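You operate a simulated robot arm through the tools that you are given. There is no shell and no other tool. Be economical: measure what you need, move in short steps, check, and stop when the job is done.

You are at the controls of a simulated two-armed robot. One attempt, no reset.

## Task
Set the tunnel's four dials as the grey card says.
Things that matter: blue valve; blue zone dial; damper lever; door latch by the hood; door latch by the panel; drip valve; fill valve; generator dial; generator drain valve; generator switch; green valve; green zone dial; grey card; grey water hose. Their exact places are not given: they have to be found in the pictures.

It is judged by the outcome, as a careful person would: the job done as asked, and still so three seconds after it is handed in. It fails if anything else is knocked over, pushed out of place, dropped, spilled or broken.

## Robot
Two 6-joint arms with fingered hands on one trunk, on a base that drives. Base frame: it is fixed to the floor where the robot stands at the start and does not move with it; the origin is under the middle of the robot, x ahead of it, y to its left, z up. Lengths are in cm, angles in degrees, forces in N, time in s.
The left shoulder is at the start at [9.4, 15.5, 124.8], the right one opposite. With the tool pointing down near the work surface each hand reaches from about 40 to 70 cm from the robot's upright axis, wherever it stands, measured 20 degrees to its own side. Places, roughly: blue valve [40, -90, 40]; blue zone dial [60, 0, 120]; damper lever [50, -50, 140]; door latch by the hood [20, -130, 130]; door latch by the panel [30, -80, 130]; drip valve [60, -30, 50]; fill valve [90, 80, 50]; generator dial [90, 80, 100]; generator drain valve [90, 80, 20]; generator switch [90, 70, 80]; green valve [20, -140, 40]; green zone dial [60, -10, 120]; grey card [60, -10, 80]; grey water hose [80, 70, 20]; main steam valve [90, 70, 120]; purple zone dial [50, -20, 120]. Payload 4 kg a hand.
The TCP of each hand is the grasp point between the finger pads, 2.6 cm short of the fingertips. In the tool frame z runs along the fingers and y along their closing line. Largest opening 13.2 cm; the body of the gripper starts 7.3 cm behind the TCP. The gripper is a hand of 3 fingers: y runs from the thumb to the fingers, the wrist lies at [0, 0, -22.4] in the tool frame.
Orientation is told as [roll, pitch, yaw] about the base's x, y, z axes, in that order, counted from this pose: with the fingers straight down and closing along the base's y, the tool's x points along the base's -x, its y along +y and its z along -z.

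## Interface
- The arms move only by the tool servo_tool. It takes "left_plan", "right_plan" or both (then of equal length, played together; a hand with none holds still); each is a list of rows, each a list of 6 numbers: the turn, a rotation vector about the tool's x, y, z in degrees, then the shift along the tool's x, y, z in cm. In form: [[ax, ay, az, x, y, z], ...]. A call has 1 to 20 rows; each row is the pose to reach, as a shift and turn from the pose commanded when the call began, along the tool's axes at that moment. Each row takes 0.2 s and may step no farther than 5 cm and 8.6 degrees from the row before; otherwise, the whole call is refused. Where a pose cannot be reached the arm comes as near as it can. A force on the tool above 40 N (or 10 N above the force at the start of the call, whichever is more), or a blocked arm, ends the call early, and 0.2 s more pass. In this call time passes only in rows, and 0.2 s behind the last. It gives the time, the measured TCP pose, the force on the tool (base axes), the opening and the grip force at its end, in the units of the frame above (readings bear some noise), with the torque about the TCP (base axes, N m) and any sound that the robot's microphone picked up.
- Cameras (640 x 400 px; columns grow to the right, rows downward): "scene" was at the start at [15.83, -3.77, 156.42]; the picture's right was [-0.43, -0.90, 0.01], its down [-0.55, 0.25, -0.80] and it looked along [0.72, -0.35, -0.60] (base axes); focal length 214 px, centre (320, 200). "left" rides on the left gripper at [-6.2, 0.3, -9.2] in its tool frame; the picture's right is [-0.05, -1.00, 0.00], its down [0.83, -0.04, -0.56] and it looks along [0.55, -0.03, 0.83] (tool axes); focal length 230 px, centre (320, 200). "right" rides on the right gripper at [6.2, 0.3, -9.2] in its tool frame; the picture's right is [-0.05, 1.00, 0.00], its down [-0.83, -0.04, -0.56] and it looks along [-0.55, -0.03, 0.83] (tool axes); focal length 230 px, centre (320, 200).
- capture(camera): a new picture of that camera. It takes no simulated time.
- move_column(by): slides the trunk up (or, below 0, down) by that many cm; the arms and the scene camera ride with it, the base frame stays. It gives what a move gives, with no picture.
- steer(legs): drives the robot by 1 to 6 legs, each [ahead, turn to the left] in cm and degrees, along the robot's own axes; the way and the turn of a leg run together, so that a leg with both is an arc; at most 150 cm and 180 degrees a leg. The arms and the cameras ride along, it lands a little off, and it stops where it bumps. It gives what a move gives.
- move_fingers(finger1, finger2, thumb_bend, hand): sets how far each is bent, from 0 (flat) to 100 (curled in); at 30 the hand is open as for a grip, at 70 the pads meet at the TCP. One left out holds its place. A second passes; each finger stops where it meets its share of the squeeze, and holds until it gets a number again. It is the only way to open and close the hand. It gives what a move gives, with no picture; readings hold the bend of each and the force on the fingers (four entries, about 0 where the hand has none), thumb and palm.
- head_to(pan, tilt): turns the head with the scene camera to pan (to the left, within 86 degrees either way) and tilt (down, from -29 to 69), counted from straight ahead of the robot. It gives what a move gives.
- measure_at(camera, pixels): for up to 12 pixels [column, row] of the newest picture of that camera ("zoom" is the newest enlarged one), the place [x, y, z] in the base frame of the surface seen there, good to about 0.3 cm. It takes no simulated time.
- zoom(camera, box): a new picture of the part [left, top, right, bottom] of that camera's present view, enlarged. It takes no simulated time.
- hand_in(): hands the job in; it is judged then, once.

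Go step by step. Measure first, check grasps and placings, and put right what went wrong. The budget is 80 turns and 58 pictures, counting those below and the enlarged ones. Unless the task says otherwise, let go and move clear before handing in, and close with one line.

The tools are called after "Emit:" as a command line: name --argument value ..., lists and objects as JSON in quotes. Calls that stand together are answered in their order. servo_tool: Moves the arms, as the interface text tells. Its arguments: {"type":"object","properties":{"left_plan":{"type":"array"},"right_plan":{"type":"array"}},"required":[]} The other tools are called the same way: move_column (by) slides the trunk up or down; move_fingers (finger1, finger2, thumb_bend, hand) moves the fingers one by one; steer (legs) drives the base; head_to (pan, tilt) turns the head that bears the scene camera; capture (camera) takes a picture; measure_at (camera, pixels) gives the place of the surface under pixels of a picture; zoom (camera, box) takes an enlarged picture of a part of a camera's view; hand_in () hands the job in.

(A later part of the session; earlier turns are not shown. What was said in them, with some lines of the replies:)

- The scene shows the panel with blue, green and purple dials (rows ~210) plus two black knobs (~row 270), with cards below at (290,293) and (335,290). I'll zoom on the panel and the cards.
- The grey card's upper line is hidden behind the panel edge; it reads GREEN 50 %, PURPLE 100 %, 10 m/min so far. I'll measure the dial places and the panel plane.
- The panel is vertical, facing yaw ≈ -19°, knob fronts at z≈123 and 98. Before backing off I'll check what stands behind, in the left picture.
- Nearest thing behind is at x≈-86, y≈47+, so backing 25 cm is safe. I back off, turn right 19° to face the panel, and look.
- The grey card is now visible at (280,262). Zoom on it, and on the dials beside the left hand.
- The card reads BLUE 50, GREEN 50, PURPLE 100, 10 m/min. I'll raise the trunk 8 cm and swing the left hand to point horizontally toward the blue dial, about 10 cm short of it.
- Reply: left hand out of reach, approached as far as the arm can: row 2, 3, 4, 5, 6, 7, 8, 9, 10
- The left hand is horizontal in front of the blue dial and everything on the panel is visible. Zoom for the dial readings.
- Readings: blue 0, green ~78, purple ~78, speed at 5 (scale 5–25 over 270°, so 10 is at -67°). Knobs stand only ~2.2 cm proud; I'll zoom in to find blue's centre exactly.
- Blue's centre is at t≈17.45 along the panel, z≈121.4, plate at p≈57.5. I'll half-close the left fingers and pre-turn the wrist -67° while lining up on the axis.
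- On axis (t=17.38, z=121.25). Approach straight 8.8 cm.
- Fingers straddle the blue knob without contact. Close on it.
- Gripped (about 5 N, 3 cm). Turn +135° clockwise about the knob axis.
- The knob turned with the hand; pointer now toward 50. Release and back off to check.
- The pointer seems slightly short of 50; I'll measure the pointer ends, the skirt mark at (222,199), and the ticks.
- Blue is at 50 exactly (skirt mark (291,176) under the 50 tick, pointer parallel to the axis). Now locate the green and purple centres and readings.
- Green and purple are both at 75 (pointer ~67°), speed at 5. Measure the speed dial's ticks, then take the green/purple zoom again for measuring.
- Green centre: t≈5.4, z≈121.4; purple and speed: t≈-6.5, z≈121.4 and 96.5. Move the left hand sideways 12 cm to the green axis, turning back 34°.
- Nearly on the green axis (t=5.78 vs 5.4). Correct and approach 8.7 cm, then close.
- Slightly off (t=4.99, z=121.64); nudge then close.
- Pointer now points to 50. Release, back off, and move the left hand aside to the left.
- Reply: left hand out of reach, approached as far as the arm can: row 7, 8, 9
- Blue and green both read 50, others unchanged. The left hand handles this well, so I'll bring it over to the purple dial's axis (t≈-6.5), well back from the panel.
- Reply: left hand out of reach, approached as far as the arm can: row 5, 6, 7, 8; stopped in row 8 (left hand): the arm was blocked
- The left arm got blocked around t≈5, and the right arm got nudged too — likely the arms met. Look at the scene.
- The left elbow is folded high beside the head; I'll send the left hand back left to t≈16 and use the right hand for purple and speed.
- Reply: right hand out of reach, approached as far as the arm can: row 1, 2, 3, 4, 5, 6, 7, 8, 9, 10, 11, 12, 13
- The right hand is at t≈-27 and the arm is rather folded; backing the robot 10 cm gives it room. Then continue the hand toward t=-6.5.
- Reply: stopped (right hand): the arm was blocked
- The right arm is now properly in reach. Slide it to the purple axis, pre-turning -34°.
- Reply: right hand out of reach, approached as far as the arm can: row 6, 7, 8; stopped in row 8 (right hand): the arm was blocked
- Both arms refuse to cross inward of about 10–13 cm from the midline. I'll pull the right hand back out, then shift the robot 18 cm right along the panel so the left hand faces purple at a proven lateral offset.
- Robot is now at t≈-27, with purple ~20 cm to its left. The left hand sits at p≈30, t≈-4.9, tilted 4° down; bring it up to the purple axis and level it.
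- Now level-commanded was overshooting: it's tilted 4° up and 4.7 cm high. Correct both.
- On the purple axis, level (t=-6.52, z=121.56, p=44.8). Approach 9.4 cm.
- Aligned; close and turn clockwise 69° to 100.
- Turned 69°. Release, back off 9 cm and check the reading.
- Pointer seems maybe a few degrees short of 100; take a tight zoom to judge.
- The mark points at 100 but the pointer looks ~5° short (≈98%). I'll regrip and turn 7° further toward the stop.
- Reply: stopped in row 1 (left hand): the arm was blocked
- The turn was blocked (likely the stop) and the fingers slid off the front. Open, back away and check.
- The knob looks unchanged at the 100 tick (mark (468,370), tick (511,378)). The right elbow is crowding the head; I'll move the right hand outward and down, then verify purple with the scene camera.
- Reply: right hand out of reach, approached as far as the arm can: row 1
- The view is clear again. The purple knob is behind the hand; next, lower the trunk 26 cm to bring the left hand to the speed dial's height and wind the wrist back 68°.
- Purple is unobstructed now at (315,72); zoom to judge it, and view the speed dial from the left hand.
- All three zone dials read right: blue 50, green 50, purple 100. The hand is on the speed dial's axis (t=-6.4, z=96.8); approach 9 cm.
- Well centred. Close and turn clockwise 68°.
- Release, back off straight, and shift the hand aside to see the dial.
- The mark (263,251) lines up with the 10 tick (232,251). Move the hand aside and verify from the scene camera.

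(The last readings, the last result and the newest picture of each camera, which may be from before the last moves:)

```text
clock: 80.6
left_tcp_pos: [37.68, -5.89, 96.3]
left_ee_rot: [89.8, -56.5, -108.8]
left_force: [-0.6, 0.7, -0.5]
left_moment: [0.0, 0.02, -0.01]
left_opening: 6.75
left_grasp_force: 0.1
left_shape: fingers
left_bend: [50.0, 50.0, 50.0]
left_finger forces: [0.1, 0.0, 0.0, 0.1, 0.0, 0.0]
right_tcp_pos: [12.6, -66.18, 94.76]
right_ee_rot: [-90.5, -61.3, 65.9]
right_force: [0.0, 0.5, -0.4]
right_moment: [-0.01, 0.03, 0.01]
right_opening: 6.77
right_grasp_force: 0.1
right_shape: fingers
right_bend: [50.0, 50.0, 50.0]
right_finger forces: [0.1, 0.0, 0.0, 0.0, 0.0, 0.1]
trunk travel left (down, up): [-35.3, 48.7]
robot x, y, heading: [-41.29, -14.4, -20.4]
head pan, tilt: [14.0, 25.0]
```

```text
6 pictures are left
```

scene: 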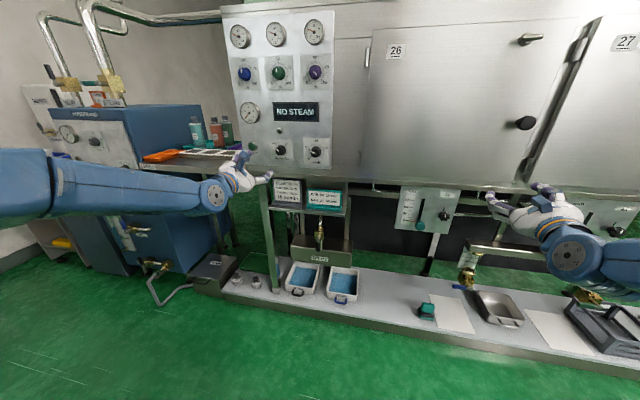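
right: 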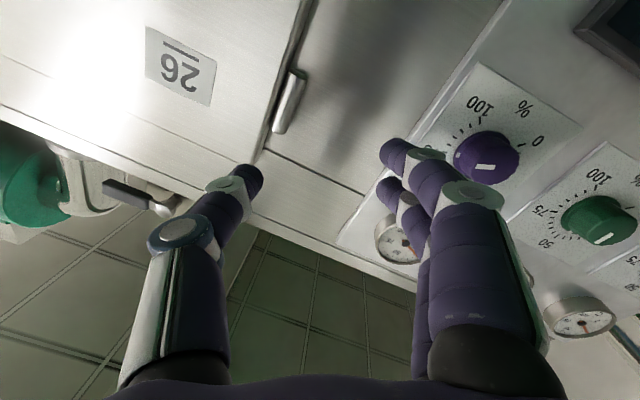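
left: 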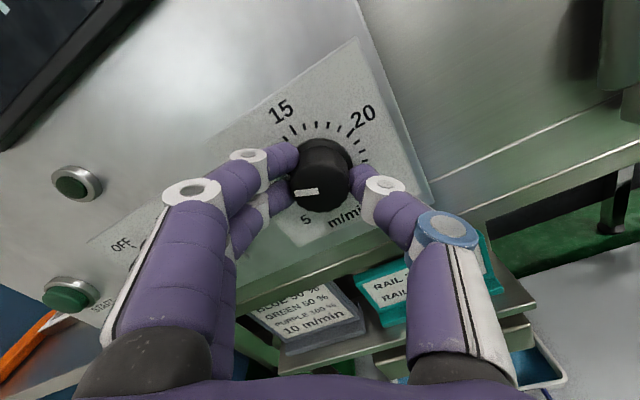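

Emit:
zoom --camera "scene" --box '[294, 136, 338, 168]'

Emit:
zoom --camera "scene" --box '[230, 48, 340, 168]'

```text
12.50 times, centred on (316, 152) of scene
```

zoom: 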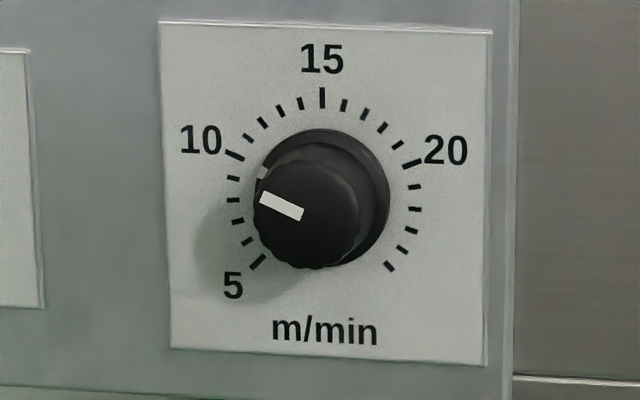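

```text
3.33 times, centred on (285, 108) of scene
```

zoom: 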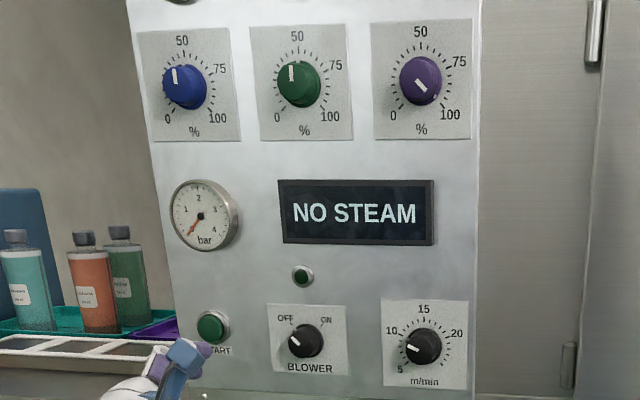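

The scene zooms show the speed pointer in line with the 10 tick (about 24° for both), blue and green at 50 and purple at 100. The blower switch is untouched and both hands are clear, so I'm handing in.

Emit:
hand_in

```text
The job is handed in.
```

All four dials match the grey card: blue 50 %, green 50 %, purple 100 %, belt speed 10 m/min; both hands were clear of the panel when I handed in.
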